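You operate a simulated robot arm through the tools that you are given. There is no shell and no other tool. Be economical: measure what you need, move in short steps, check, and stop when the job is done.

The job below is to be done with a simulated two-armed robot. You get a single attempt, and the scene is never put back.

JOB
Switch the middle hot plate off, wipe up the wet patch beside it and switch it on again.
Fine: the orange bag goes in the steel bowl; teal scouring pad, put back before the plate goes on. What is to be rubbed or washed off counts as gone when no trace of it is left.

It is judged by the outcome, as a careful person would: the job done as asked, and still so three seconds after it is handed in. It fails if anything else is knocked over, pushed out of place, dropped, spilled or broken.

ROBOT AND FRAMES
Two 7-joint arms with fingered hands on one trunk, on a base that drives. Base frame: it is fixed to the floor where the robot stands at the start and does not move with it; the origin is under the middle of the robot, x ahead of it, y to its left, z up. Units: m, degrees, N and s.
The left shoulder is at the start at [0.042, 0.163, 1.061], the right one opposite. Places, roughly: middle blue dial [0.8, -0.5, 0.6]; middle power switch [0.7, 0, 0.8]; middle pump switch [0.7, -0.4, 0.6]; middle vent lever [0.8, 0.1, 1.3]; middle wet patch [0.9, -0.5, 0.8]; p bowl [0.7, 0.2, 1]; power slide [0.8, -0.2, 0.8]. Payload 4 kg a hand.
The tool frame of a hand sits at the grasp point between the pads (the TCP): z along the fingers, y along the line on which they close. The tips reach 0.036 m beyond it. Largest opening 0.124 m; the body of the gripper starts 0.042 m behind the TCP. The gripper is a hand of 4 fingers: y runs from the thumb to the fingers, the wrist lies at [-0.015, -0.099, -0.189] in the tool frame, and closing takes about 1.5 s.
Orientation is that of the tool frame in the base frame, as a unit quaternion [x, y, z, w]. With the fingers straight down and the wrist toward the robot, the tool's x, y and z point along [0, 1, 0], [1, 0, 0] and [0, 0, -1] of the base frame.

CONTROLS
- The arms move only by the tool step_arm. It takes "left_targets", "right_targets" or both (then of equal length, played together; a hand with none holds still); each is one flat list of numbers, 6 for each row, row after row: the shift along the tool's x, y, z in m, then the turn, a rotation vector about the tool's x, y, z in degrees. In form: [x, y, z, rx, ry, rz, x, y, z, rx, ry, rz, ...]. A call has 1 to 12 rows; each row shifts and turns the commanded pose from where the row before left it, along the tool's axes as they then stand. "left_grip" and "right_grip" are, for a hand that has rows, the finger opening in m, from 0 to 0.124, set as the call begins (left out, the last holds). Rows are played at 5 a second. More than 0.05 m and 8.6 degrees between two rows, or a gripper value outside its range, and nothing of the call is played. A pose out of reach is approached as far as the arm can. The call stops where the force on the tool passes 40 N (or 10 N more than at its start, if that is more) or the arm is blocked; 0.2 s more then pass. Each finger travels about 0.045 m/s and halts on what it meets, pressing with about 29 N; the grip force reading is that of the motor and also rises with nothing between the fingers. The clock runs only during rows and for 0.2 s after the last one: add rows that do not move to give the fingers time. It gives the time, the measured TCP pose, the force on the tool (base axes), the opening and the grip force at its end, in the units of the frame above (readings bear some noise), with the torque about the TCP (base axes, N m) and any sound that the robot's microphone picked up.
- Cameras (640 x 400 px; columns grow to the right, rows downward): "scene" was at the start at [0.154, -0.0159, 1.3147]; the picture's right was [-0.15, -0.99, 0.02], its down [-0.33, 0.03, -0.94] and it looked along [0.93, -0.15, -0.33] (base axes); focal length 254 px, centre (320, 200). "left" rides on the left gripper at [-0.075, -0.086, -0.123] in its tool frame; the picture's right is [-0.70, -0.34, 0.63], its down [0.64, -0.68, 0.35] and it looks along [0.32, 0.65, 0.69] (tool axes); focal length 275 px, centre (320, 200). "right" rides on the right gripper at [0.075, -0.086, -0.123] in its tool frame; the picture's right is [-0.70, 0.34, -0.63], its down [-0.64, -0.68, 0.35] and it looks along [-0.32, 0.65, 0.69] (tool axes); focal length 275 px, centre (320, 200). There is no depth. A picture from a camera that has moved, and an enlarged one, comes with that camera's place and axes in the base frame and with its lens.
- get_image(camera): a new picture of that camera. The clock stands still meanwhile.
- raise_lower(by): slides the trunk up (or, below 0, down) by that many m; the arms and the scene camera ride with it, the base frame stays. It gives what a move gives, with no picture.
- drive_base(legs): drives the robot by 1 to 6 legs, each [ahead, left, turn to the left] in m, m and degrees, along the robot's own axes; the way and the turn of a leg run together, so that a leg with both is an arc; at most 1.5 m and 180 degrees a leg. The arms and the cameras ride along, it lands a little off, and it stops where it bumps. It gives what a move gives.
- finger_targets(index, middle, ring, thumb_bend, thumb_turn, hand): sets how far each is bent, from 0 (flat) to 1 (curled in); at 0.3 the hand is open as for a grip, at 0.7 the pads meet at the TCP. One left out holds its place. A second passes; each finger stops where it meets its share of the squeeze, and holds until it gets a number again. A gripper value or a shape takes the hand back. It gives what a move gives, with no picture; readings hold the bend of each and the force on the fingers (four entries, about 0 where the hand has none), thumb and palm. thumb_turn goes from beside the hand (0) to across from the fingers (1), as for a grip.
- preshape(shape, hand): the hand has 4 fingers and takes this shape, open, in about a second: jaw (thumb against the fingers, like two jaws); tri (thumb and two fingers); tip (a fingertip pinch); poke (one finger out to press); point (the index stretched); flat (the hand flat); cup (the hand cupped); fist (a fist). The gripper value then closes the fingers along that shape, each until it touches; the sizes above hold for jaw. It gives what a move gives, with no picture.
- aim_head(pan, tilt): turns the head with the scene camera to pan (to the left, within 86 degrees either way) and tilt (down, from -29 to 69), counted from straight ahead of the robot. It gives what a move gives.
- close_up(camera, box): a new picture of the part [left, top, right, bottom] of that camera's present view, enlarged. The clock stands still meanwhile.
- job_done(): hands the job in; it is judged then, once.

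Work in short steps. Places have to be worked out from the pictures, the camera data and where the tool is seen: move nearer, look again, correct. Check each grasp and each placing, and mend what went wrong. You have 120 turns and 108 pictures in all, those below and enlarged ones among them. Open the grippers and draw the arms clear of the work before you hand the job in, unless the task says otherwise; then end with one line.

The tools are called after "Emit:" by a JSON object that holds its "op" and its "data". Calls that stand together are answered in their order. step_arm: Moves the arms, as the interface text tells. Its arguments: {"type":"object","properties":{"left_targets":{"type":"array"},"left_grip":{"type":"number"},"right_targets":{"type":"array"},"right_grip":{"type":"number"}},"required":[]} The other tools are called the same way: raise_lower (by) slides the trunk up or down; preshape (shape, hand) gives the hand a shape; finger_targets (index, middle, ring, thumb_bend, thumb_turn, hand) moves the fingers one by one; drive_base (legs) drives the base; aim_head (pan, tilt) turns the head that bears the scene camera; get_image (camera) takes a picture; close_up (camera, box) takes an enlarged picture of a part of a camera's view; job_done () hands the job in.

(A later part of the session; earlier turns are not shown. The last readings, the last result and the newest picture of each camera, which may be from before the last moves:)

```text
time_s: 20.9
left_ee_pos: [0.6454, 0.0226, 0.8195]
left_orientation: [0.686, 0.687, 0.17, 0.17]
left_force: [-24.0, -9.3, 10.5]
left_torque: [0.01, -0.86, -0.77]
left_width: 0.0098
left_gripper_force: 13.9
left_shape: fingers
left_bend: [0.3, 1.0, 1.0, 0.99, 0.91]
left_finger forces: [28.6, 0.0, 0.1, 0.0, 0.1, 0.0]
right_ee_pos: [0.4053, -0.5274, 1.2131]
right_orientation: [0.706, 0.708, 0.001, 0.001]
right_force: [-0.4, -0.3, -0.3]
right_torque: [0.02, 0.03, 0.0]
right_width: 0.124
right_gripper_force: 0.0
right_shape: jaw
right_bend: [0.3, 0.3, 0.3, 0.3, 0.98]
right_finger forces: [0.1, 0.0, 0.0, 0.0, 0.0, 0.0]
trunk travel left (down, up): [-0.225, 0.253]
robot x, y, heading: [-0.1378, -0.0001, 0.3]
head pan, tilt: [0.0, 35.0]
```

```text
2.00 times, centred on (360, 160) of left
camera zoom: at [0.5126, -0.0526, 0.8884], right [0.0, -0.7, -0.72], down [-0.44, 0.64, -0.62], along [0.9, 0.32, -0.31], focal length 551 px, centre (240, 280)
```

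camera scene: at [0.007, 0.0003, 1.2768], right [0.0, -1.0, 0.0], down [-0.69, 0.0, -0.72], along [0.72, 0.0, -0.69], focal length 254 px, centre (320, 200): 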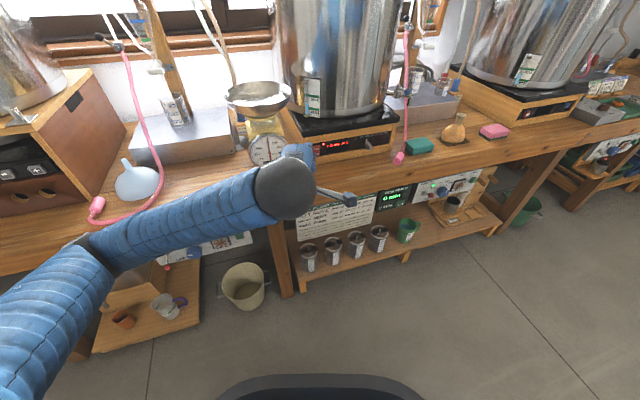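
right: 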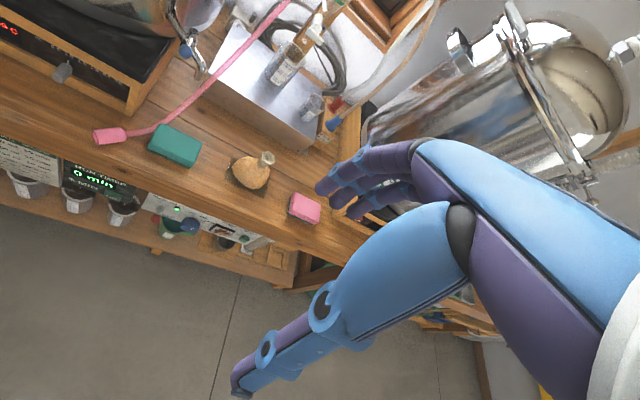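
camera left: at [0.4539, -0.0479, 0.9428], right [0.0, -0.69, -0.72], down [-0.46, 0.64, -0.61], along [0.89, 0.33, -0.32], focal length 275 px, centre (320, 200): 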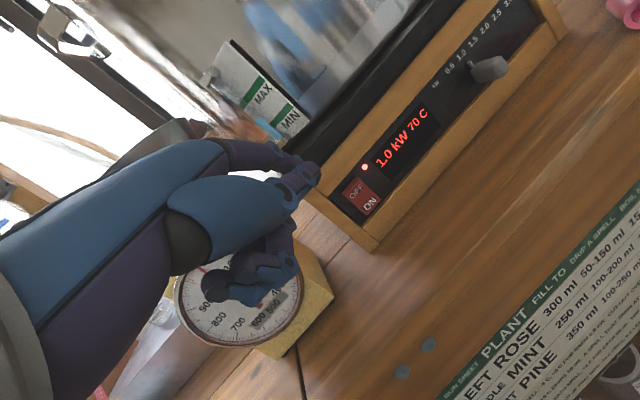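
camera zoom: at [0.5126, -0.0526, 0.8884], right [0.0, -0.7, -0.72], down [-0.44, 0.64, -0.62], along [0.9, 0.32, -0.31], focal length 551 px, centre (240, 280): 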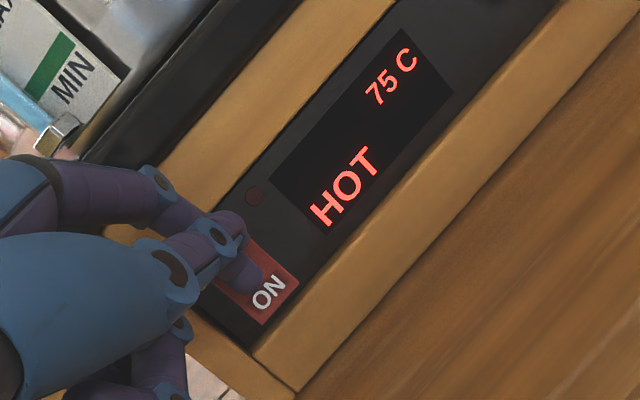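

The display shows HOT 75 C and the lamp is out: the plate is off, with the TCP at (0.645, 0.023, 0.8195). I withdraw the left hand back and up, keeping its shape for later.

Emit:
{"op": "step_arm", "data": {"left_targets": [0, -0.042, -0.022, 0, 0, 0, -0.002, 0.0037, -0.0478, 0, 0, 0, -0.002, 0.0037, -0.0478, 0, 0, 0, -0.002, 0.0037, -0.0478, 0, 0, 0, -0.002, 0.0037, -0.0478, 0, 0, 0, -0.002, 0.0037, -0.0478, 0, 0, 0, -0.002, 0.0037, -0.0478, 0, 0, 0, -0.002, 0.0037, -0.0478, 0, 0, 0, -0.002, 0.0037, -0.0478, 0, 0, 0, -0.002, 0.0037, -0.0478, 0, 0, 0]}}

Emit:
{"op": "drive_base", "data": {"legs": [[0, -0.27, 0], [0.13, 0, 0]]}}

Emit:
{"op": "aim_head", "data": {"pan": -15, "tilt": 30}}

Emit:
{"op": "get_image", "data": {"camera": "scene"}}

Emit:
{"op": "get_image", "data": {"camera": "right"}}

```text
time_s: 23.1
left_ee_pos: [0.4983, 0.004, 1.1526]
left_orientation: [0.683, 0.688, 0.173, 0.174]
left_force: [-0.6, 0.6, -0.2]
left_torque: [0.0, 0.04, 0.03]
left_width: 0.0167
left_gripper_force: 0.2
left_shape: fingers
left_bend: [0.25, 1.0, 1.0, 1.0, 0.92]
left_finger forces: [0.1, 0.1, 0.1, 0.0, 0.0, 0.0]
left hand out of reach, approached as far as the arm can: row 8, 9, 10
right_ee_pos: [0.4084, -0.526, 1.2132]
right_orientation: [0.706, 0.708, 0.001, 0.0]
right_force: [-1.0, 0.1, -1.2]
right_torque: [0.01, -0.01, 0.0]
right_width: 0.1241
right_gripper_force: 0.1
right_shape: jaw
right_bend: [0.3, 0.3, 0.3, 0.3, 0.98]
right_finger forces: [0.0, 0.0, 0.0, 0.1, 0.1, 0.0]
trunk travel left (down, up): [-0.225, 0.253]
robot x, y, heading: [-0.1346, 0.0006, 0.1]
head pan, tilt: [0.0, 35.0]
```

```text
time_s: 25.9
left_ee_pos: [0.6343, -0.2604, 1.1516]
left_orientation: [0.683, 0.688, 0.173, 0.172]
left_force: [-0.1, -0.6, -0.4]
left_torque: [-0.03, 0.0, -0.02]
left_width: 0.0169
left_gripper_force: 0.0
left_shape: fingers
left_bend: [0.25, 1.0, 1.0, 1.0, 0.92]
left_finger forces: [0.0, 0.0, 0.1, 0.0, 0.1, 0.0]
right_ee_pos: [0.5469, -0.79, 1.2109]
right_orientation: [0.705, 0.709, 0.0, -0.001]
right_force: [0.7, -0.4, -0.9]
right_torque: [-0.04, 0.0, 0.02]
right_width: 0.1239
right_gripper_force: 0.1
right_shape: jaw
right_bend: [0.3, 0.3, 0.3, 0.3, 0.98]
right_finger forces: [0.1, 0.0, 0.1, 0.0, 0.0, 0.0]
trunk travel left (down, up): [-0.225, 0.253]
robot x, y, heading: [0.0008, -0.263, 0.5]
head pan, tilt: [0.0, 35.0]
```

```text
time_s: 26.7
left_ee_pos: [0.6324, -0.259, 1.1527]
left_orientation: [0.682, 0.689, 0.175, 0.173]
left_force: [-0.8, 0.8, 1.1]
left_torque: [-0.01, -0.01, -0.01]
left_width: 0.0168
left_gripper_force: 0.1
left_shape: fingers
left_bend: [0.25, 1.0, 1.0, 1.0, 0.92]
left_finger forces: [0.1, 0.1, 0.0, 0.0, 0.1, 0.0]
right_ee_pos: [0.5435, -0.7903, 1.2118]
right_orientation: [0.705, 0.709, 0.001, 0.0]
right_force: [-0.1, 0.4, -0.2]
right_torque: [0.01, 0.01, -0.01]
right_width: 0.124
right_gripper_force: 0.0
right_shape: jaw
right_bend: [0.3, 0.3, 0.3, 0.3, 0.98]
right_finger forces: [0.0, 0.0, 0.0, 0.0, 0.1, 0.1]
trunk travel left (down, up): [-0.225, 0.253]
robot x, y, heading: [-0.0038, -0.2659, 0.6]
head pan, tilt: [-15.0, 30.0]
```

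```text
78 pictures are left
camera scene: at [0.1425, -0.2891, 1.2844], right [-0.25, -0.97, 0.04], down [-0.61, 0.13, -0.78], along [0.75, -0.22, -0.62], focal length 254 px, centre (320, 200)
```

scene: 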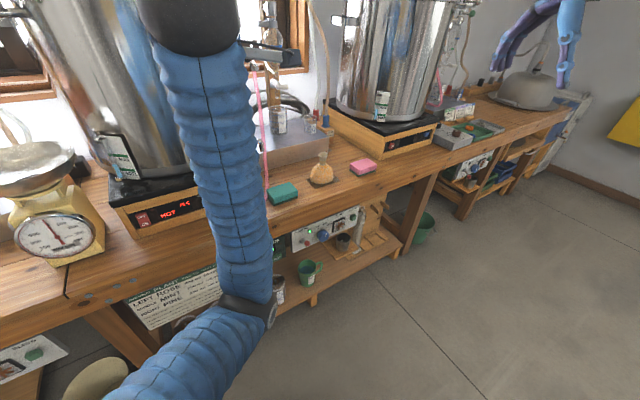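

```text
77 pictures are left
camera right: at [0.4584, -0.717, 1.335], right [0.34, -0.69, 0.63], down [-0.68, -0.65, -0.35], along [0.65, -0.31, -0.69], focal length 275 px, centre (320, 200)
```

right: 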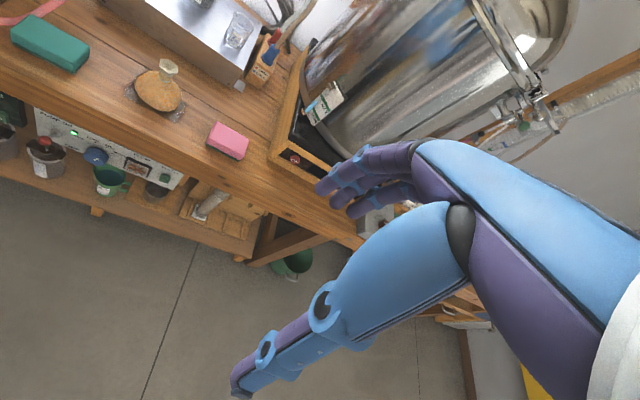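

Base is in place. I park the left hand further left and back, and zoom on the bag and patch.

Emit:
{"op": "step_arm", "data": {"left_targets": [0.04, -0.0177, -0.0093, 0, 0, 0, 0.04, -0.0177, -0.0093, 0, 0, 0, 0.04, -0.0177, -0.0093, 0, 0, 0, 0.04, -0.0177, -0.0093, 0, 0, 0, 0.04, -0.0177, -0.0093, 0, 0, 0]}}

Emit:
{"op": "close_up", "data": {"camera": "scene", "box": [255, 130, 395, 218]}}

Emit:
{"op": "close_up", "data": {"camera": "right", "box": [0, 0, 260, 164]}}

```text
time_s: 27.9
left_ee_pos: [0.5984, -0.0631, 1.0913]
left_orientation: [0.678, 0.691, 0.182, 0.17]
left_force: [0.8, 0.3, -0.4]
left_torque: [0.0, 0.02, -0.01]
left_width: 0.0171
left_gripper_force: 0.1
left_shape: fingers
left_bend: [0.25, 1.0, 1.0, 1.0, 0.92]
left_finger forces: [0.0, 0.0, 0.1, 0.1, 0.0, 0.0]
left hand out of reach, approached as far as the arm can: row 1, 2, 3, 4, 5
right_ee_pos: [0.5442, -0.7903, 1.2129]
right_orientation: [0.705, 0.709, 0.001, 0.0]
right_force: [-0.9, 0.4, 0.7]
right_torque: [0.01, 0.03, 0.03]
right_width: 0.1241
right_gripper_force: 0.1
right_shape: jaw
right_bend: [0.3, 0.3, 0.3, 0.3, 0.98]
right_finger forces: [0.0, 0.1, 0.0, 0.0, 0.0, 0.1]
trunk travel left (down, up): [-0.225, 0.253]
robot x, y, heading: [-0.002, -0.2632, 0.3]
head pan, tilt: [-15.0, 30.0]
```

```text
4.55 times, centred on (325, 174) of scene
camera zoom: at [0.1425, -0.2888, 1.2844], right [-0.25, -0.97, 0.04], down [-0.61, 0.13, -0.78], along [0.75, -0.22, -0.62], focal length 1156 px, centre (297, 318)
```

zoom: 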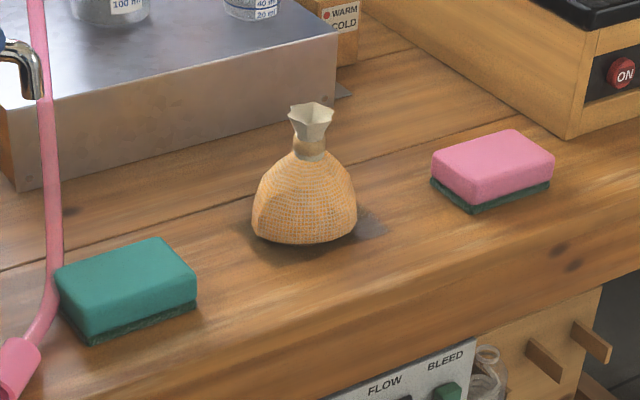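

```text
2.44 times, centred on (130, 82) of right
camera zoom: at [0.4583, -0.7166, 1.3351], right [0.34, -0.69, 0.63], down [-0.68, -0.65, -0.35], along [0.65, -0.31, -0.69], focal length 671 px, centre (783, 488)
```

zoom: 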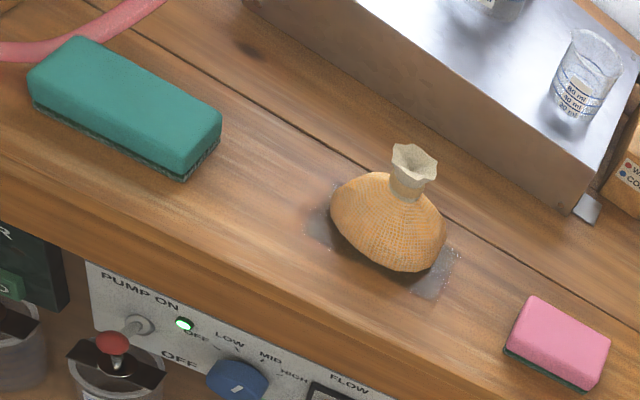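

Bag neck at about (0.894, -0.511), tie at z≈0.83, top ≈0.865; I will grip it by the neck from above. First the right hand moves left, then forward and down to above it.

Emit:
{"op": "step_arm", "data": {"right_targets": [0.0465, 0, 0, 0, 0, 0, 0.0465, 0, 0, 0, 0, 0, 0.0465, 0, 0, 0, 0, 0, 0.0465, 0, 0, 0, 0, 0, 0.0465, 0, 0, 0, 0, 0, 0.0465, 0, 0, 0, 0, 0, 0, 0.04, 0.035, 0, 0, 0, 0, 0.04, 0.035, 0, 0, 0, 0, 0.04, 0.035, 0, 0, 0, 0, 0.04, 0.035, 0, 0, 0, 0, 0.04, 0.035, 0, 0, 0, 0, 0.04, 0.035, 0, 0, 0]}}

Emit:
{"op": "get_image", "data": {"camera": "right"}}

Emit:
{"op": "get_image", "data": {"camera": "scene"}}

```text
refused: row 7 steps farther than a row can; nothing moved
```

```text
74 pictures are left
camera right: at [0.4583, -0.7166, 1.3351], right [0.34, -0.69, 0.63], down [-0.68, -0.65, -0.35], along [0.65, -0.31, -0.69], focal length 275 px, centre (320, 200)
```

right: 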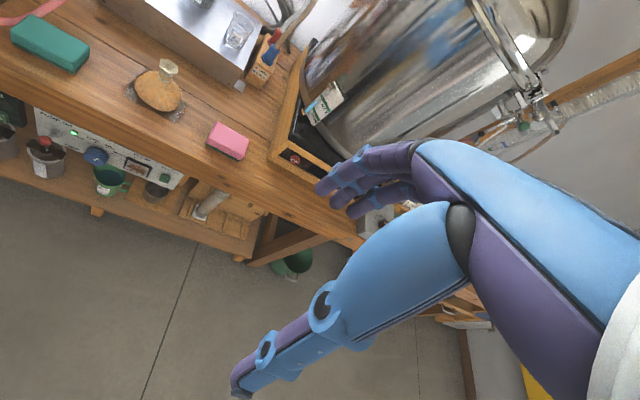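

```text
73 pictures are left
camera scene: at [0.1425, -0.2888, 1.2844], right [-0.25, -0.97, 0.04], down [-0.61, 0.13, -0.78], along [0.75, -0.22, -0.62], focal length 254 px, centre (320, 200)
```

scene: 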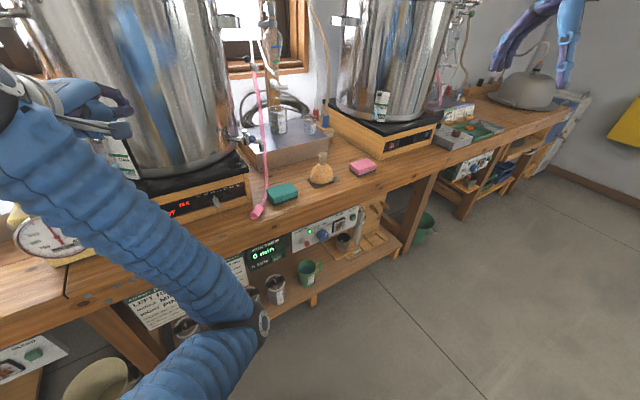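

A row was slightly too long; I repeat it with shorter rows.

Emit:
{"op": "step_arm", "data": {"right_targets": [0.0465, 0, 0, 0, 0, 0, 0.0465, 0, 0, 0, 0, 0, 0.0465, 0, 0, 0, 0, 0, 0.0465, 0, 0, 0, 0, 0, 0.0465, 0, 0, 0, 0, 0, 0.0465, 0, 0, 0, 0, 0, 0, 0.037, 0.031, 0, 0, 0, 0, 0.037, 0.031, 0, 0, 0, 0, 0.037, 0.031, 0, 0, 0, 0, 0.037, 0.031, 0, 0, 0, 0, 0.037, 0.031, 0, 0, 0, 0, 0.037, 0.031, 0, 0, 0]}}

Emit:
{"op": "get_image", "data": {"camera": "right"}}

Emit:
{"op": "get_image", "data": {"camera": "scene"}}

```text
time_s: 30.5
left_ee_pos: [0.6003, -0.0643, 1.0931]
left_orientation: [0.679, 0.691, 0.181, 0.171]
left_force: [1.0, -0.5, 0.3]
left_torque: [-0.02, -0.01, 0.02]
left_width: 0.017
left_gripper_force: 0.0
left_shape: fingers
left_bend: [0.25, 1.0, 1.0, 1.0, 0.92]
left_finger forces: [0.0, 0.0, 0.0, 0.1, 0.0, 0.0]
right_ee_pos: [0.7661, -0.5126, 1.0255]
right_orientation: [0.705, 0.709, 0.0, 0.0]
right_force: [-0.3, -0.4, -0.1]
right_torque: [-0.02, 0.01, 0.04]
right_width: 0.1241
right_gripper_force: 0.0
right_shape: jaw
right_bend: [0.3, 0.3, 0.3, 0.3, 0.98]
right_finger forces: [0.1, 0.1, 0.1, 0.0, 0.0, 0.0]
trunk travel left (down, up): [-0.225, 0.253]
robot x, y, heading: [-0.001, -0.2658, 0.4]
head pan, tilt: [-15.0, 30.0]
```

```text
72 pictures are left
camera right: at [0.6811, -0.4379, 1.1481], right [0.34, -0.69, 0.63], down [-0.68, -0.65, -0.35], along [0.65, -0.31, -0.69], focal length 275 px, centre (320, 200)
```

right: 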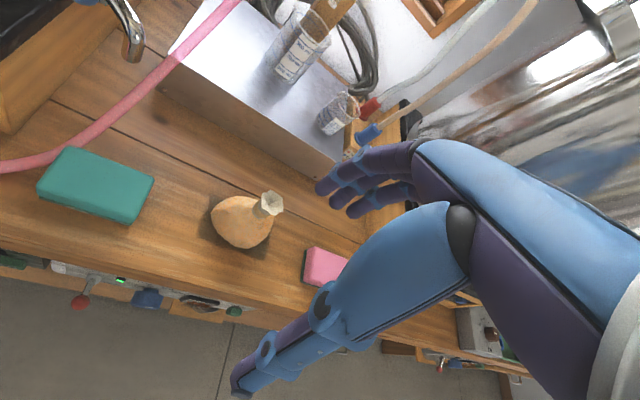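

```text
71 pictures are left
camera scene: at [0.1435, -0.2891, 1.2842], right [-0.25, -0.97, 0.04], down [-0.61, 0.13, -0.78], along [0.75, -0.22, -0.62], focal length 254 px, centre (320, 200)
```

scene: 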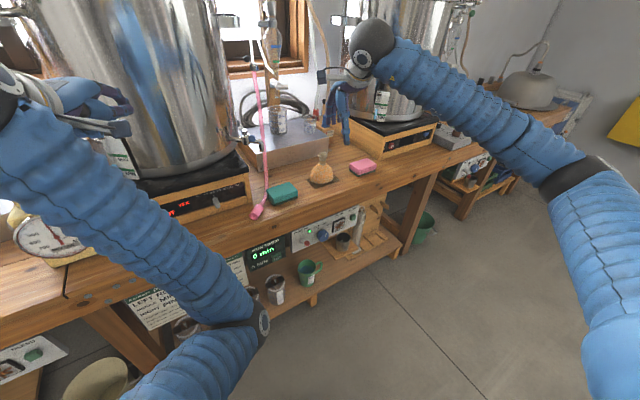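

Neck re-measured at (0.897, -0.509). I move over it with the fingertips above its top.

Emit:
{"op": "step_arm", "data": {"right_targets": [0.001, 0.0325, 0.024, 0, 0, 0, 0.001, 0.0325, 0.024, 0, 0, 0, 0.001, 0.0325, 0.024, 0, 0, 0, 0.001, 0.0325, 0.024, 0, 0, 0]}}

Emit:
{"op": "get_image", "data": {"camera": "right"}}

Emit:
{"op": "close_up", "data": {"camera": "scene", "box": [250, 60, 410, 220]}}

```text
time_s: 31.5
left_ee_pos: [0.6011, -0.0629, 1.0918]
left_orientation: [0.679, 0.691, 0.181, 0.171]
left_force: [0.9, 0.6, 0.0]
left_torque: [-0.04, 0.03, -0.01]
left_width: 0.0169
left_gripper_force: 0.0
left_shape: fingers
left_bend: [0.25, 1.0, 1.0, 1.0, 0.92]
left_finger forces: [0.0, 0.0, 0.0, 0.0, 0.0, 0.0]
right_ee_pos: [0.8955, -0.5042, 0.9292]
right_orientation: [0.706, 0.709, 0.0, 0.001]
right_force: [-0.4, -0.1, 0.2]
right_torque: [0.01, 0.01, -0.02]
right_width: 0.1239
right_gripper_force: 0.1
right_shape: jaw
right_bend: [0.3, 0.3, 0.3, 0.3, 0.98]
right_finger forces: [0.0, 0.0, 0.0, 0.0, 0.0, 0.0]
trunk travel left (down, up): [-0.225, 0.253]
robot x, y, heading: [-0.0017, -0.2624, 0.4]
head pan, tilt: [-15.0, 30.0]
```

```text
70 pictures are left
camera right: at [0.8096, -0.4305, 1.0529], right [0.34, -0.69, 0.63], down [-0.68, -0.65, -0.35], along [0.65, -0.31, -0.69], focal length 275 px, centre (320, 200)
```

right: 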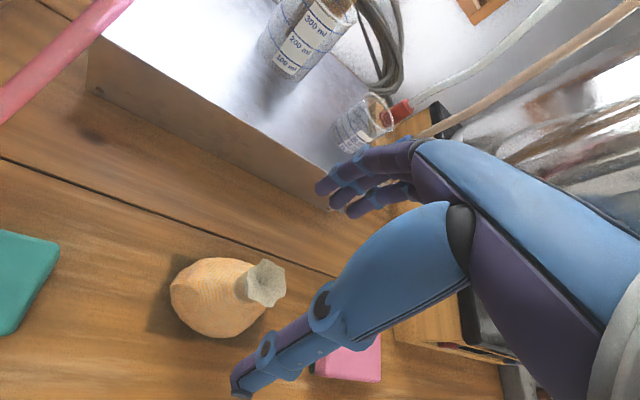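

```text
2.50 times, centred on (330, 140) of scene
camera zoom: at [0.1432, -0.289, 1.2843], right [-0.25, -0.97, 0.04], down [-0.61, 0.13, -0.78], along [0.75, -0.22, -0.62], focal length 636 px, centre (295, 350)
```

zoom: 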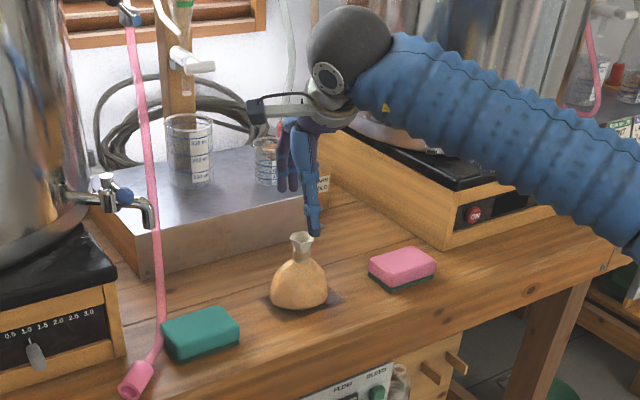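

Neck is at (0.888, -0.506), nearly centred. I shift 6 mm back and descend to z≈0.832.

Emit:
{"op": "step_arm", "data": {"right_targets": [-0.002, -0.006, 0.0245, 0, 0, 0, 0, 0, 0.0245, 0, 0, 0, 0, 0, 0.0245, 0, 0, 0, 0, 0, 0.0245, 0, 0, 0]}}

Emit:
{"op": "get_image", "data": {"camera": "right"}}

Emit:
{"op": "close_up", "data": {"camera": "scene", "box": [250, 100, 390, 220]}}

```text
time_s: 32.5
left_ee_pos: [0.6005, -0.0636, 1.0926]
left_orientation: [0.678, 0.691, 0.182, 0.17]
left_force: [0.5, 0.2, 0.3]
left_torque: [0.0, -0.01, 0.02]
left_width: 0.0167
left_gripper_force: 0.0
left_shape: fingers
left_bend: [0.25, 1.0, 1.0, 1.0, 0.92]
left_finger forces: [0.0, 0.1, 0.0, 0.0, 0.0, 0.0]
right_ee_pos: [0.8888, -0.5072, 0.832]
right_orientation: [0.705, 0.709, 0.001, 0.002]
right_force: [0.3, 0.5, 0.0]
right_torque: [-0.02, 0.01, 0.01]
right_width: 0.1238
right_gripper_force: 0.1
right_shape: jaw
right_bend: [0.3, 0.3, 0.3, 0.3, 0.98]
right_finger forces: [0.0, 0.1, 0.1, 0.0, 0.0, 0.0]
trunk travel left (down, up): [-0.225, 0.253]
robot x, y, heading: [-0.0031, -0.2641, 0.7]
head pan, tilt: [-15.0, 30.0]
```

```text
68 pictures are left
camera right: at [0.8036, -0.4332, 0.954], right [0.34, -0.69, 0.63], down [-0.68, -0.65, -0.35], along [0.65, -0.31, -0.69], focal length 275 px, centre (320, 200)
```

right: 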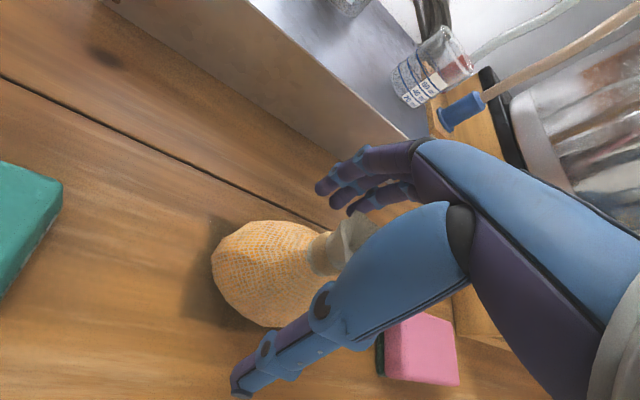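

```text
3.33 times, centred on (320, 160) of scene
camera zoom: at [0.1429, -0.2892, 1.2843], right [-0.25, -0.97, 0.04], down [-0.61, 0.13, -0.78], along [0.75, -0.22, -0.62], focal length 848 px, centre (320, 333)
```

zoom: 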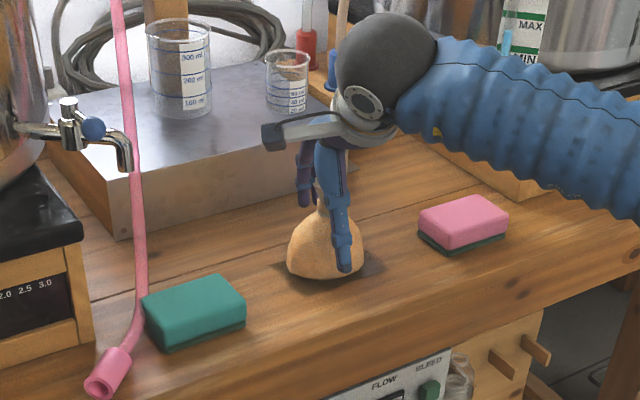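

The neck is right at the TCP between thumb and fingers. I close the hand.

Emit:
{"op": "step_arm", "data": {"right_targets": [0, 0, 0, 0, 0, 0, 0, 0, 0, 0, 0, 0, 0, 0, 0, 0, 0, 0, 0, 0, 0, 0, 0, 0, 0, 0, 0, 0, 0, 0, 0, 0, 0, 0, 0, 0, 0, 0, 0, 0, 0, 0, 0, 0, 0, 0, 0, 0], "right_grip": 0}}

Emit:
{"op": "get_image", "data": {"camera": "right"}}

```text
time_s: 34.3
left_ee_pos: [0.6001, -0.0631, 1.0934]
left_orientation: [0.678, 0.691, 0.182, 0.172]
left_force: [0.1, 0.3, 0.5]
left_torque: [-0.01, 0.01, 0.01]
left_width: 0.0171
left_gripper_force: 0.1
left_shape: fingers
left_bend: [0.25, 1.0, 1.0, 1.0, 0.92]
left_finger forces: [0.1, 0.0, 0.0, 0.0, 0.0, 0.0]
right_ee_pos: [0.8903, -0.5064, 0.8338]
right_orientation: [0.705, 0.709, 0.0, 0.0]
right_force: [-0.9, 0.9, 4.8]
right_torque: [-0.03, -0.17, 0.0]
right_width: 0.0552
right_gripper_force: 29.0
right_shape: jaw
right_bend: [0.46, 0.48, 0.51, 0.57, 1.0]
right_finger forces: [13.4, 8.4, 3.8, 0.1, 25.9, 0.0]
trunk travel left (down, up): [-0.225, 0.253]
robot x, y, heading: [-0.0049, -0.2668, 0.2]
head pan, tilt: [-15.0, 30.0]
```

```text
66 pictures are left
camera right: at [0.8031, -0.433, 0.9553], right [0.34, -0.69, 0.63], down [-0.68, -0.65, -0.35], along [0.65, -0.31, -0.69], focal length 275 px, centre (320, 200)
```

right: 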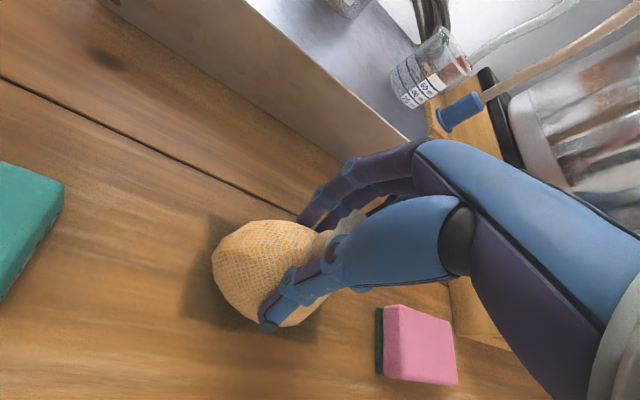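

The hand holds the bag's upper body (width 0.055). I lift 6 cm slowly and check.

Emit:
{"op": "step_arm", "data": {"right_targets": [0, 0, -0.01, 0, 0, 0, 0, 0, -0.015, 0, 0, 0, 0, 0, -0.02, 0, 0, 0, 0, 0, -0.025, 0, 0, 0]}}

Emit:
{"op": "get_image", "data": {"camera": "right"}}

Emit:
{"op": "close_up", "data": {"camera": "scene", "box": [250, 100, 390, 220]}}

```text
time_s: 35.3
left_ee_pos: [0.5994, -0.0635, 1.0918]
left_orientation: [0.678, 0.691, 0.181, 0.171]
left_force: [-0.4, 1.0, -0.7]
left_torque: [0.02, -0.01, -0.03]
left_width: 0.017
left_gripper_force: 0.1
left_shape: fingers
left_bend: [0.25, 1.0, 1.0, 1.0, 0.92]
left_finger forces: [0.0, 0.0, 0.1, 0.0, 0.0, 0.1]
right_ee_pos: [0.8881, -0.5085, 0.9035]
right_orientation: [0.705, 0.709, 0.001, 0.0]
right_force: [0.1, 0.2, -1.8]
right_torque: [0.02, -0.02, 0.0]
right_width: 0.0547
right_gripper_force: 29.3
right_shape: jaw
right_bend: [0.46, 0.48, 0.51, 0.57, 1.0]
right_finger forces: [12.6, 7.6, 3.4, 0.0, 23.5, 0.0]
trunk travel left (down, up): [-0.225, 0.253]
robot x, y, heading: [-0.0017, -0.2633, 0.2]
head pan, tilt: [-15.0, 30.0]
```

```text
65 pictures are left
camera right: at [0.8017, -0.4346, 1.0263], right [0.34, -0.69, 0.63], down [-0.68, -0.65, -0.35], along [0.65, -0.31, -0.69], focal length 275 px, centre (320, 200)
```

right: 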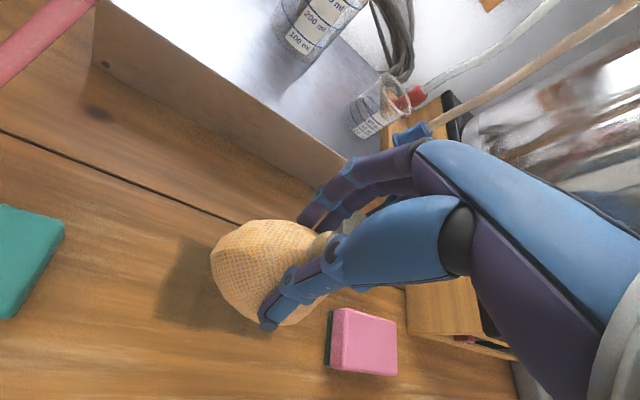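

```text
3.33 times, centred on (320, 160) of scene
camera zoom: at [0.1424, -0.2888, 1.2845], right [-0.25, -0.97, 0.04], down [-0.61, 0.13, -0.78], along [0.75, -0.22, -0.62], focal length 848 px, centre (320, 333)
```

zoom: 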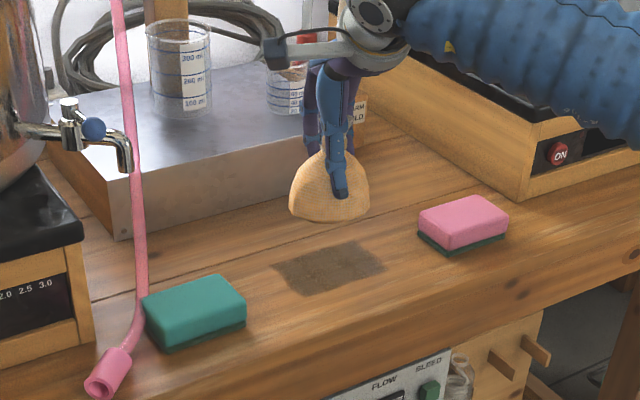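

Bag lifted securely; the wet patch spans about x 0.845–0.935, y -0.454…-0.579. I lift further and draw the hand back to x≈0.6, z≈1.16 for the trip to the scale's steel bowl.

Emit:
{"op": "step_arm", "data": {"right_targets": [0, 0, -0.035, 0, 0, 0, 0, 0, -0.035, 0, 0, 0, 0, -0.005, -0.035, 0, 0, 0, 0, -0.035, -0.019, 0, 0, 0, 0, -0.035, -0.019, 0, 0, 0, 0, -0.035, -0.019, 0, 0, 0, 0, -0.035, -0.019, 0, 0, 0, 0, -0.035, -0.019, 0, 0, 0, 0, -0.035, -0.019, 0, 0, 0, 0, -0.035, -0.019, 0, 0, 0, 0, -0.035, -0.019, 0, 0, 0]}}

Emit:
{"op": "drive_base", "data": {"legs": [[-0.06, 0, 0], [0, 0.48, 0]]}}

Emit:
{"op": "aim_head", "data": {"pan": 0, "tilt": 30}}

Emit:
{"op": "get_image", "data": {"camera": "scene"}}

Emit:
{"op": "get_image", "data": {"camera": "right"}}

```text
time_s: 37.7
left_ee_pos: [0.5983, -0.063, 1.0932]
left_orientation: [0.679, 0.691, 0.181, 0.172]
left_force: [-0.1, 0.0, 0.0]
left_torque: [-0.03, 0.0, -0.05]
left_width: 0.0169
left_gripper_force: 0.1
left_shape: fingers
left_bend: [0.25, 1.0, 1.0, 1.0, 0.92]
left_finger forces: [0.0, 0.0, 0.1, 0.0, 0.0, 0.1]
right_ee_pos: [0.6036, -0.5097, 1.1609]
right_orientation: [0.706, 0.709, 0.001, 0.0]
right_force: [-0.2, -0.7, -1.6]
right_torque: [-0.01, -0.01, -0.01]
right_width: 0.0543
right_gripper_force: 29.1
right_shape: jaw
right_bend: [0.46, 0.48, 0.51, 0.57, 1.0]
right_finger forces: [12.7, 7.5, 3.4, 0.1, 23.6, 0.0]
trunk travel left (down, up): [-0.225, 0.253]
robot x, y, heading: [-0.0022, -0.2636, 0.4]
head pan, tilt: [-15.0, 30.0]
```

```text
time_s: 41.1
left_ee_pos: [0.5367, 0.4228, 1.0917]
left_orientation: [0.678, 0.691, 0.181, 0.171]
left_force: [-0.4, 1.6, 0.2]
left_torque: [0.02, 0.0, 0.0]
left_width: 0.017
left_gripper_force: 0.0
left_shape: fingers
left_bend: [0.25, 1.0, 1.0, 1.0, 0.92]
left_finger forces: [0.1, 0.0, 0.1, 0.0, 0.0, 0.1]
right_ee_pos: [0.5421, -0.0235, 1.1603]
right_orientation: [0.705, 0.71, -0.001, 0.001]
right_force: [0.3, 0.9, -1.6]
right_torque: [-0.03, 0.03, -0.03]
right_width: 0.0537
right_gripper_force: 29.0
right_shape: jaw
right_bend: [0.46, 0.48, 0.51, 0.57, 1.0]
right_finger forces: [12.6, 7.5, 3.4, 0.0, 23.1, 0.0]
trunk travel left (down, up): [-0.225, 0.253]
robot x, y, heading: [-0.0647, 0.2193, 0.2]
head pan, tilt: [-15.0, 30.0]
```

```text
time_s: 41.9
left_ee_pos: [0.5372, 0.4242, 1.0929]
left_orientation: [0.678, 0.692, 0.182, 0.171]
left_force: [0.5, 0.2, 1.2]
left_torque: [0.03, 0.0, 0.01]
left_width: 0.017
left_gripper_force: 0.0
left_shape: fingers
left_bend: [0.25, 1.0, 1.0, 1.0, 0.92]
left_finger forces: [0.0, 0.1, 0.0, 0.0, 0.0, 0.0]
right_ee_pos: [0.5423, -0.0233, 1.1612]
right_orientation: [0.705, 0.709, 0.0, 0.0]
right_force: [1.3, 1.0, -1.8]
right_torque: [-0.03, 0.03, 0.0]
right_width: 0.0539
right_gripper_force: 29.4
right_shape: jaw
right_bend: [0.46, 0.48, 0.51, 0.57, 1.0]
right_finger forces: [12.4, 7.6, 3.5, 0.1, 23.1, 0.0]
trunk travel left (down, up): [-0.225, 0.253]
robot x, y, heading: [-0.063, 0.2208, 0.3]
head pan, tilt: [0.0, 30.0]
```

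```text
63 pictures are left
camera scene: at [0.0825, 0.2201, 1.2839], right [0.01, -1.0, 0.0], down [-0.63, 0.0, -0.78], along [0.78, 0.01, -0.63], focal length 254 px, centre (320, 200)
```

scene: 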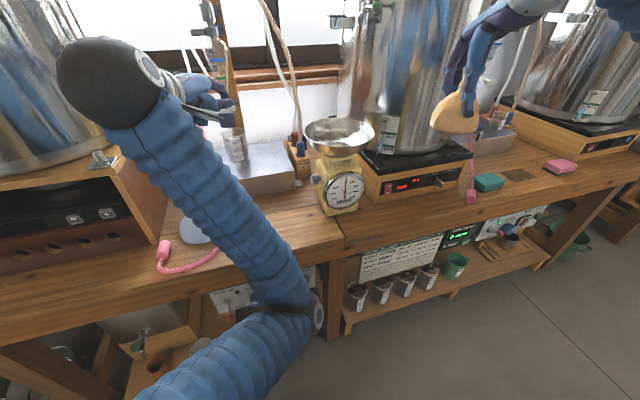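

```text
62 pictures are left
camera right: at [0.4558, 0.05, 1.2827], right [0.34, -0.69, 0.63], down [-0.68, -0.65, -0.35], along [0.65, -0.31, -0.69], focal length 275 px, centre (320, 200)
```

right: 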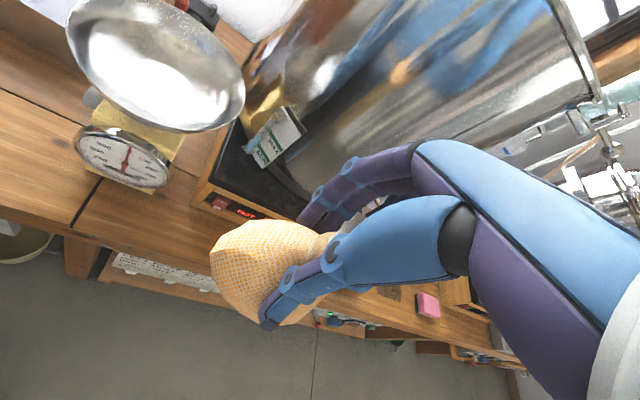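

Bowl rim centre triangulates to (0.69, 0.176, 1.013), bottom about 0.968. I carry the bag left, then forward over it at z 1.16.

Emit:
{"op": "step_arm", "data": {"right_targets": [0.04, 0, 0, 0, 0, 0, 0.04, 0, 0, 0, 0, 0, 0.04, 0, 0, 0, 0, 0, 0.04, 0, 0, 0, 0, 0, 0.04, 0, 0, 0, 0, 0, 0, 0.037, 0, 0, 0, 0, 0, 0.037, 0, 0, 0, 0, 0, 0.037, 0, 0, 0, 0, 0, 0.037, 0, 0, 0, 0]}}

Emit:
{"op": "get_image", "data": {"camera": "scene"}}

Emit:
{"op": "get_image", "data": {"camera": "right"}}

```text
time_s: 43.9
left_ee_pos: [0.5364, 0.4235, 1.0921]
left_orientation: [0.677, 0.692, 0.182, 0.17]
left_force: [0.3, 0.7, 0.3]
left_torque: [-0.03, 0.03, 0.02]
left_width: 0.0171
left_gripper_force: 0.0
left_shape: fingers
left_bend: [0.25, 1.0, 1.0, 1.0, 0.92]
left_finger forces: [0.0, 0.0, 0.0, 0.0, 0.1, 0.0]
right_ee_pos: [0.691, 0.1779, 1.1584]
right_orientation: [0.705, 0.709, 0.0, 0.0]
right_force: [0.3, 0.8, -1.1]
right_torque: [0.01, 0.01, -0.03]
right_width: 0.0541
right_gripper_force: 28.7
right_shape: jaw
right_bend: [0.47, 0.48, 0.51, 0.57, 1.0]
right_finger forces: [12.7, 7.5, 3.4, 0.1, 23.0, 0.0]
trunk travel left (down, up): [-0.225, 0.253]
robot x, y, heading: [-0.0648, 0.2172, 0.6]
head pan, tilt: [0.0, 30.0]
```

```text
61 pictures are left
camera scene: at [0.083, 0.2207, 1.2838], right [0.01, -1.0, 0.0], down [-0.63, 0.0, -0.78], along [0.78, 0.01, -0.63], focal length 254 px, centre (320, 200)
```

scene: 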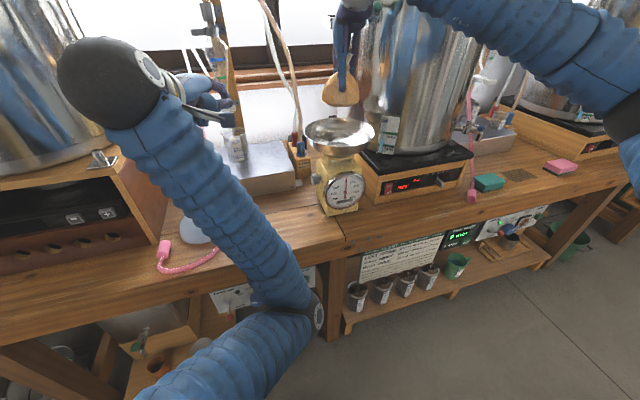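

```text
60 pictures are left
camera right: at [0.6048, 0.2517, 1.2812], right [0.34, -0.69, 0.63], down [-0.68, -0.65, -0.35], along [0.65, -0.31, -0.69], focal length 275 px, centre (320, 200)
```

right: 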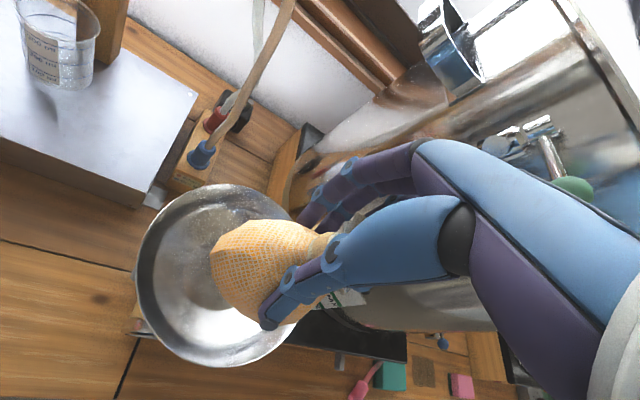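

Bag is centred over the bowl. I descend to about z 1.06 and look.

Emit:
{"op": "step_arm", "data": {"right_targets": [0.004, 0.001, 0.0245, 0, 0, 0, 0, 0, 0.0245, 0, 0, 0, 0, 0, 0.0245, 0, 0, 0, 0, 0, 0.0245, 0, 0, 0]}}

Emit:
{"op": "close_up", "data": {"camera": "scene", "box": [270, 60, 430, 160]}}

Emit:
{"op": "get_image", "data": {"camera": "right"}}

```text
time_s: 44.9
left_ee_pos: [0.5363, 0.4225, 1.0927]
left_orientation: [0.678, 0.691, 0.182, 0.171]
left_force: [-0.5, -0.8, 0.3]
left_torque: [0.01, 0.02, 0.0]
left_width: 0.017
left_gripper_force: 0.0
left_shape: fingers
left_bend: [0.25, 1.0, 1.0, 1.0, 0.92]
left_finger forces: [0.0, 0.1, 0.0, 0.0, 0.0, 0.1]
right_ee_pos: [0.6905, 0.1808, 1.0617]
right_orientation: [0.705, 0.709, 0.0, 0.0]
right_force: [0.7, 0.5, -2.2]
right_torque: [0.0, 0.01, -0.03]
right_width: 0.0538
right_gripper_force: 28.6
right_shape: jaw
right_bend: [0.47, 0.48, 0.51, 0.57, 1.0]
right_finger forces: [12.7, 7.4, 3.4, 0.0, 22.8, 0.0]
trunk travel left (down, up): [-0.225, 0.253]
robot x, y, heading: [-0.0605, 0.2217, 0.4]
head pan, tilt: [0.0, 30.0]
```

```text
4.00 times, centred on (350, 110) of scene
camera zoom: at [0.0828, 0.2201, 1.2838], right [0.01, -1.0, 0.0], down [-0.63, 0.0, -0.78], along [0.78, 0.01, -0.63], focal length 1018 px, centre (200, 560)
```

zoom: 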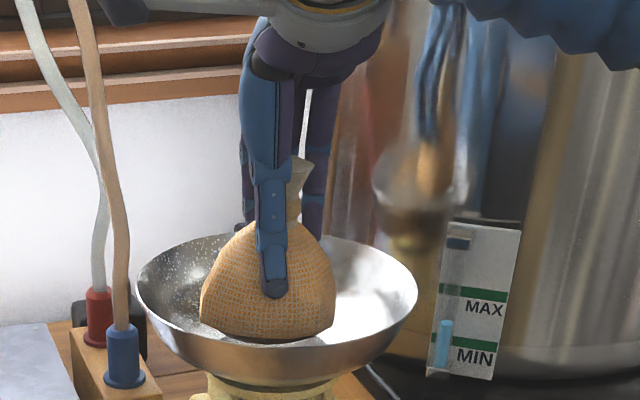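

```text
58 pictures are left
camera right: at [0.6045, 0.2545, 1.1849], right [0.34, -0.69, 0.63], down [-0.68, -0.65, -0.35], along [0.65, -0.31, -0.69], focal length 275 px, centre (320, 200)
```

right: 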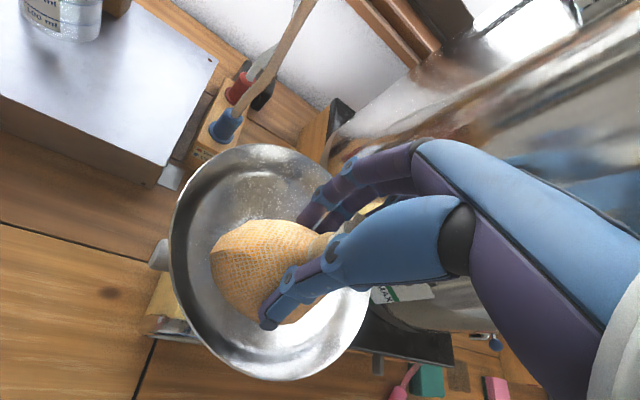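

Well centred. I lower in 3 mm steps watching the force.

Emit:
{"op": "step_arm", "data": {"right_targets": [0, 0, 0.003, 0, 0, 0, 0, 0, 0.003, 0, 0, 0, 0, 0, 0.003, 0, 0, 0]}}

Emit:
{"op": "close_up", "data": {"camera": "scene", "box": [270, 60, 430, 220]}}

```text
time_s: 45.7
left_ee_pos: [0.5365, 0.4236, 1.0918]
left_orientation: [0.678, 0.691, 0.182, 0.171]
left_force: [-0.3, 0.4, 0.3]
left_torque: [-0.02, -0.01, 0.0]
left_width: 0.017
left_gripper_force: 0.0
left_shape: fingers
left_bend: [0.25, 1.0, 1.0, 1.0, 0.92]
left_finger forces: [0.0, 0.1, 0.0, 0.0, 0.0, 0.0]
right_ee_pos: [0.6898, 0.181, 1.0529]
right_orientation: [0.705, 0.71, 0.001, 0.0]
right_force: [0.4, -0.2, -2.6]
right_torque: [-0.01, 0.02, 0.01]
right_width: 0.0537
right_gripper_force: 29.2
right_shape: jaw
right_bend: [0.47, 0.48, 0.51, 0.57, 1.0]
right_finger forces: [12.7, 7.3, 3.3, 0.0, 22.8, 0.0]
trunk travel left (down, up): [-0.225, 0.253]
robot x, y, heading: [-0.0636, 0.2223, 0.3]
head pan, tilt: [0.0, 30.0]
```

```text
2.50 times, centred on (350, 140) of scene
camera zoom: at [0.0827, 0.2202, 1.2839], right [0.01, -1.0, 0.0], down [-0.63, 0.0, -0.78], along [0.78, 0.01, -0.63], focal length 636 px, centre (245, 350)
```

zoom: 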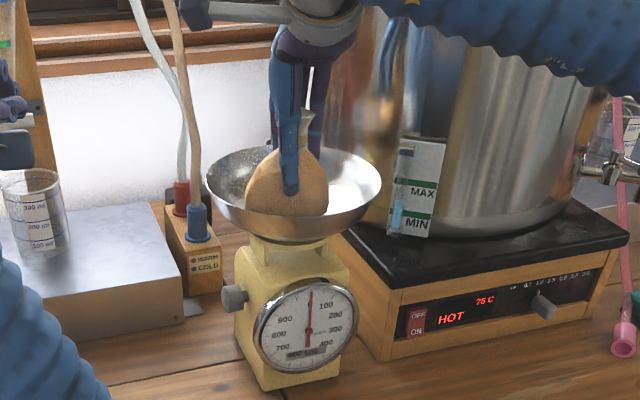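

No contact yet (dial at zero). I continue lowering.

Emit:
{"op": "step_arm", "data": {"right_targets": [0, 0, 0.003, 0, 0, 0, 0, 0, 0.003, 0, 0, 0, 0, 0, 0.002, 0, 0, 0]}}

Emit:
{"op": "close_up", "data": {"camera": "scene", "box": [270, 60, 430, 220]}}

```text
time_s: 46.5
left_ee_pos: [0.5367, 0.4225, 1.0922]
left_orientation: [0.677, 0.692, 0.183, 0.17]
left_force: [-0.1, -0.5, 0.6]
left_torque: [0.05, -0.01, -0.01]
left_width: 0.0169
left_gripper_force: 0.0
left_shape: fingers
left_bend: [0.25, 1.0, 1.0, 1.0, 0.92]
left_finger forces: [0.0, 0.0, 0.1, 0.1, 0.0, 0.0]
right_ee_pos: [0.6901, 0.1824, 1.0442]
right_orientation: [0.705, 0.71, 0.0, -0.001]
right_force: [0.1, 0.2, -2.0]
right_torque: [0.01, -0.04, 0.02]
right_width: 0.0538
right_gripper_force: 28.8
right_shape: jaw
right_bend: [0.47, 0.48, 0.51, 0.57, 1.0]
right_finger forces: [12.7, 7.3, 3.3, 0.1, 22.8, 0.1]
trunk travel left (down, up): [-0.225, 0.253]
robot x, y, heading: [-0.0692, 0.2234, 0.3]
head pan, tilt: [0.0, 30.0]
```

```text
2.50 times, centred on (350, 140) of scene
camera zoom: at [0.0826, 0.2203, 1.2839], right [0.01, -1.0, 0.0], down [-0.63, 0.0, -0.78], along [0.78, 0.01, -0.63], focal length 636 px, centre (245, 350)
```

zoom: 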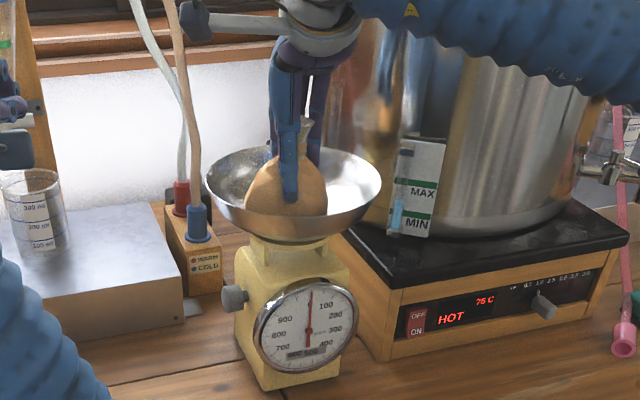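

Still hanging freely (-2 N). I continue in small steps.

Emit:
{"op": "step_arm", "data": {"right_targets": [0, 0, 0.003, 0, 0, 0, 0, 0, 0.003, 0, 0, 0, 0, 0, 0.002, 0, 0, 0]}}

```text
time_s: 47.3
left_ee_pos: [0.5364, 0.4223, 1.0934]
left_orientation: [0.677, 0.692, 0.183, 0.171]
left_force: [-0.5, 0.7, -0.4]
left_torque: [0.01, -0.01, -0.02]
left_width: 0.0169
left_gripper_force: 0.2
left_shape: fingers
left_bend: [0.25, 1.0, 1.0, 1.0, 0.92]
left_finger forces: [0.0, 0.0, 0.0, 0.0, 0.0, 0.1]
right_ee_pos: [0.6898, 0.1814, 1.0372]
right_orientation: [0.705, 0.71, 0.0, 0.002]
right_force: [0.6, -0.2, 0.7]
right_torque: [0.0, 0.03, 0.0]
right_width: 0.0537
right_gripper_force: 29.1
right_shape: jaw
right_bend: [0.47, 0.48, 0.52, 0.57, 1.0]
right_finger forces: [12.9, 7.5, 3.2, 0.1, 22.9, 0.1]
trunk travel left (down, up): [-0.225, 0.253]
robot x, y, heading: [-0.0648, 0.222, 0.4]
head pan, tilt: [0.0, 30.0]
```

The bag's weight is off the hand (+0.7 N): it rests in the bowl. I go 1.5 mm further and open slowly.

Emit:
{"op": "step_arm", "data": {"right_targets": [0, 0, 0.0015, 0, 0, 0, 0, 0, 0, 0, 0, 0, 0, 0, 0, 0, 0, 0, 0, 0, 0, 0, 0, 0, 0, 0, 0, 0, 0, 0], "right_grip": 0.09}}

Emit:
{"op": "close_up", "data": {"camera": "scene", "box": [270, 60, 430, 220]}}

Emit:
{"op": "get_image", "data": {"camera": "right"}}

```text
time_s: 48.5
left_ee_pos: [0.5364, 0.4233, 1.0926]
left_orientation: [0.678, 0.692, 0.182, 0.171]
left_force: [0.2, 0.2, -0.1]
left_torque: [0.0, 0.0, 0.01]
left_width: 0.017
left_gripper_force: 0.0
left_shape: fingers
left_bend: [0.25, 1.0, 1.0, 1.0, 0.92]
left_finger forces: [0.1, 0.1, 0.0, 0.0, 0.1, 0.0]
right_ee_pos: [0.6911, 0.1817, 1.0369]
right_orientation: [0.704, 0.71, 0.0, -0.001]
right_force: [0.7, 1.5, -0.3]
right_torque: [0.0, 0.01, 0.01]
right_width: 0.0899
right_gripper_force: 0.1
right_shape: jaw
right_bend: [0.34, 0.37, 0.36, 0.39, 0.99]
right_finger forces: [0.0, 0.0, 0.0, 0.1, 0.6, 0.0]
trunk travel left (down, up): [-0.225, 0.253]
robot x, y, heading: [-0.0686, 0.2218, 0.5]
head pan, tilt: [0.0, 30.0]
```

```text
2.50 times, centred on (350, 140) of scene
camera zoom: at [0.0824, 0.2203, 1.2839], right [0.01, -1.0, 0.0], down [-0.63, 0.0, -0.78], along [0.78, 0.01, -0.63], focal length 636 px, centre (245, 350)
```

zoom: 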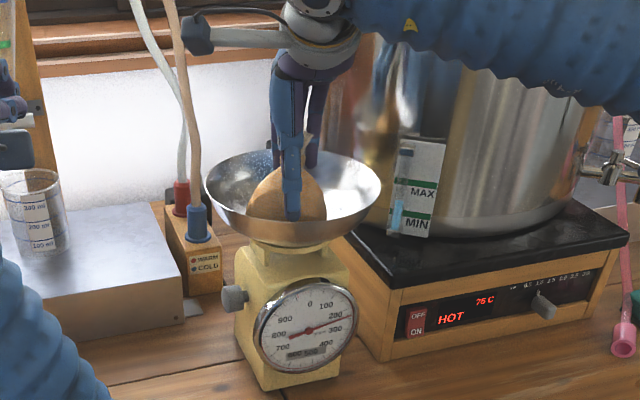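

```text
54 pictures are left
camera right: at [0.6036, 0.2549, 1.1583], right [0.34, -0.69, 0.63], down [-0.68, -0.65, -0.35], along [0.65, -0.31, -0.69], focal length 275 px, centre (320, 200)
```

right: 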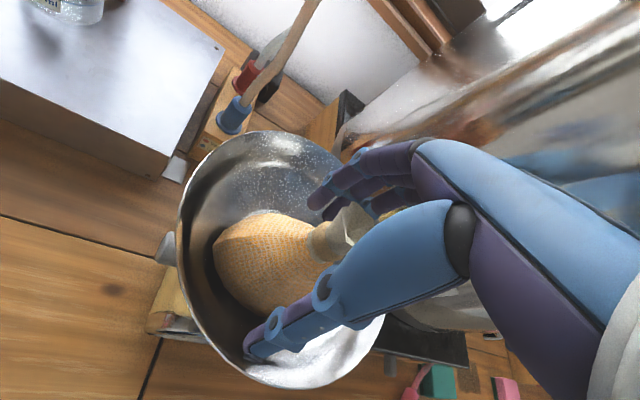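

The bag sits in the bowl (dial ≈230 g). I lift the hand straight out, then draw back.

Emit:
{"op": "step_arm", "data": {"right_targets": [0, 0, -0.01, 0, 0, 0, 0, 0, -0.025, 0, 0, 0, 0, 0, -0.035, 0, 0, 0, 0, 0, -0.04, 0, 0, 0, 0, 0, -0.04, 0, 0, 0, 0, -0.04, 0, 0, 0, 0, 0, -0.045, 0, 0, 0, 0, 0, -0.045, 0, 0, 0, 0], "right_grip": 0.1}}

Emit:
{"op": "close_up", "data": {"camera": "scene", "box": [270, 60, 430, 220]}}

```text
time_s: 50.3
left_ee_pos: [0.5366, 0.4234, 1.0923]
left_orientation: [0.678, 0.692, 0.182, 0.17]
left_force: [0.4, 0.1, 0.6]
left_torque: [-0.02, 0.04, 0.02]
left_width: 0.0168
left_gripper_force: 0.0
left_shape: fingers
left_bend: [0.25, 1.0, 1.0, 1.0, 0.92]
left_finger forces: [0.1, 0.0, 0.0, 0.0, 0.0, 0.0]
right_ee_pos: [0.5576, 0.1821, 1.1856]
right_orientation: [0.704, 0.71, 0.0, 0.0]
right_force: [0.7, 0.2, -0.4]
right_torque: [-0.04, -0.02, 0.0]
right_width: 0.0994
right_gripper_force: 0.0
right_shape: jaw
right_bend: [0.32, 0.35, 0.34, 0.0, 0.98]
right_finger forces: [0.0, 0.1, 0.0, 0.0, 0.0, 0.0]
trunk travel left (down, up): [-0.225, 0.253]
robot x, y, heading: [-0.0661, 0.2204, 0.5]
head pan, tilt: [0.0, 30.0]
```

```text
2.50 times, centred on (350, 140) of scene
camera zoom: at [0.0817, 0.2201, 1.2841], right [0.01, -1.0, 0.0], down [-0.63, 0.0, -0.78], along [0.78, 0.01, -0.63], focal length 636 px, centre (245, 350)
```

zoom: 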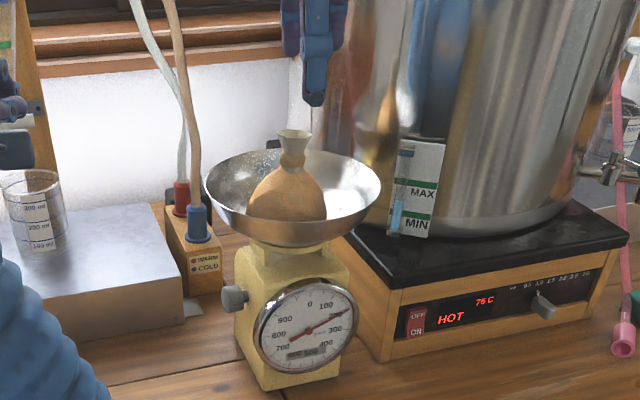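

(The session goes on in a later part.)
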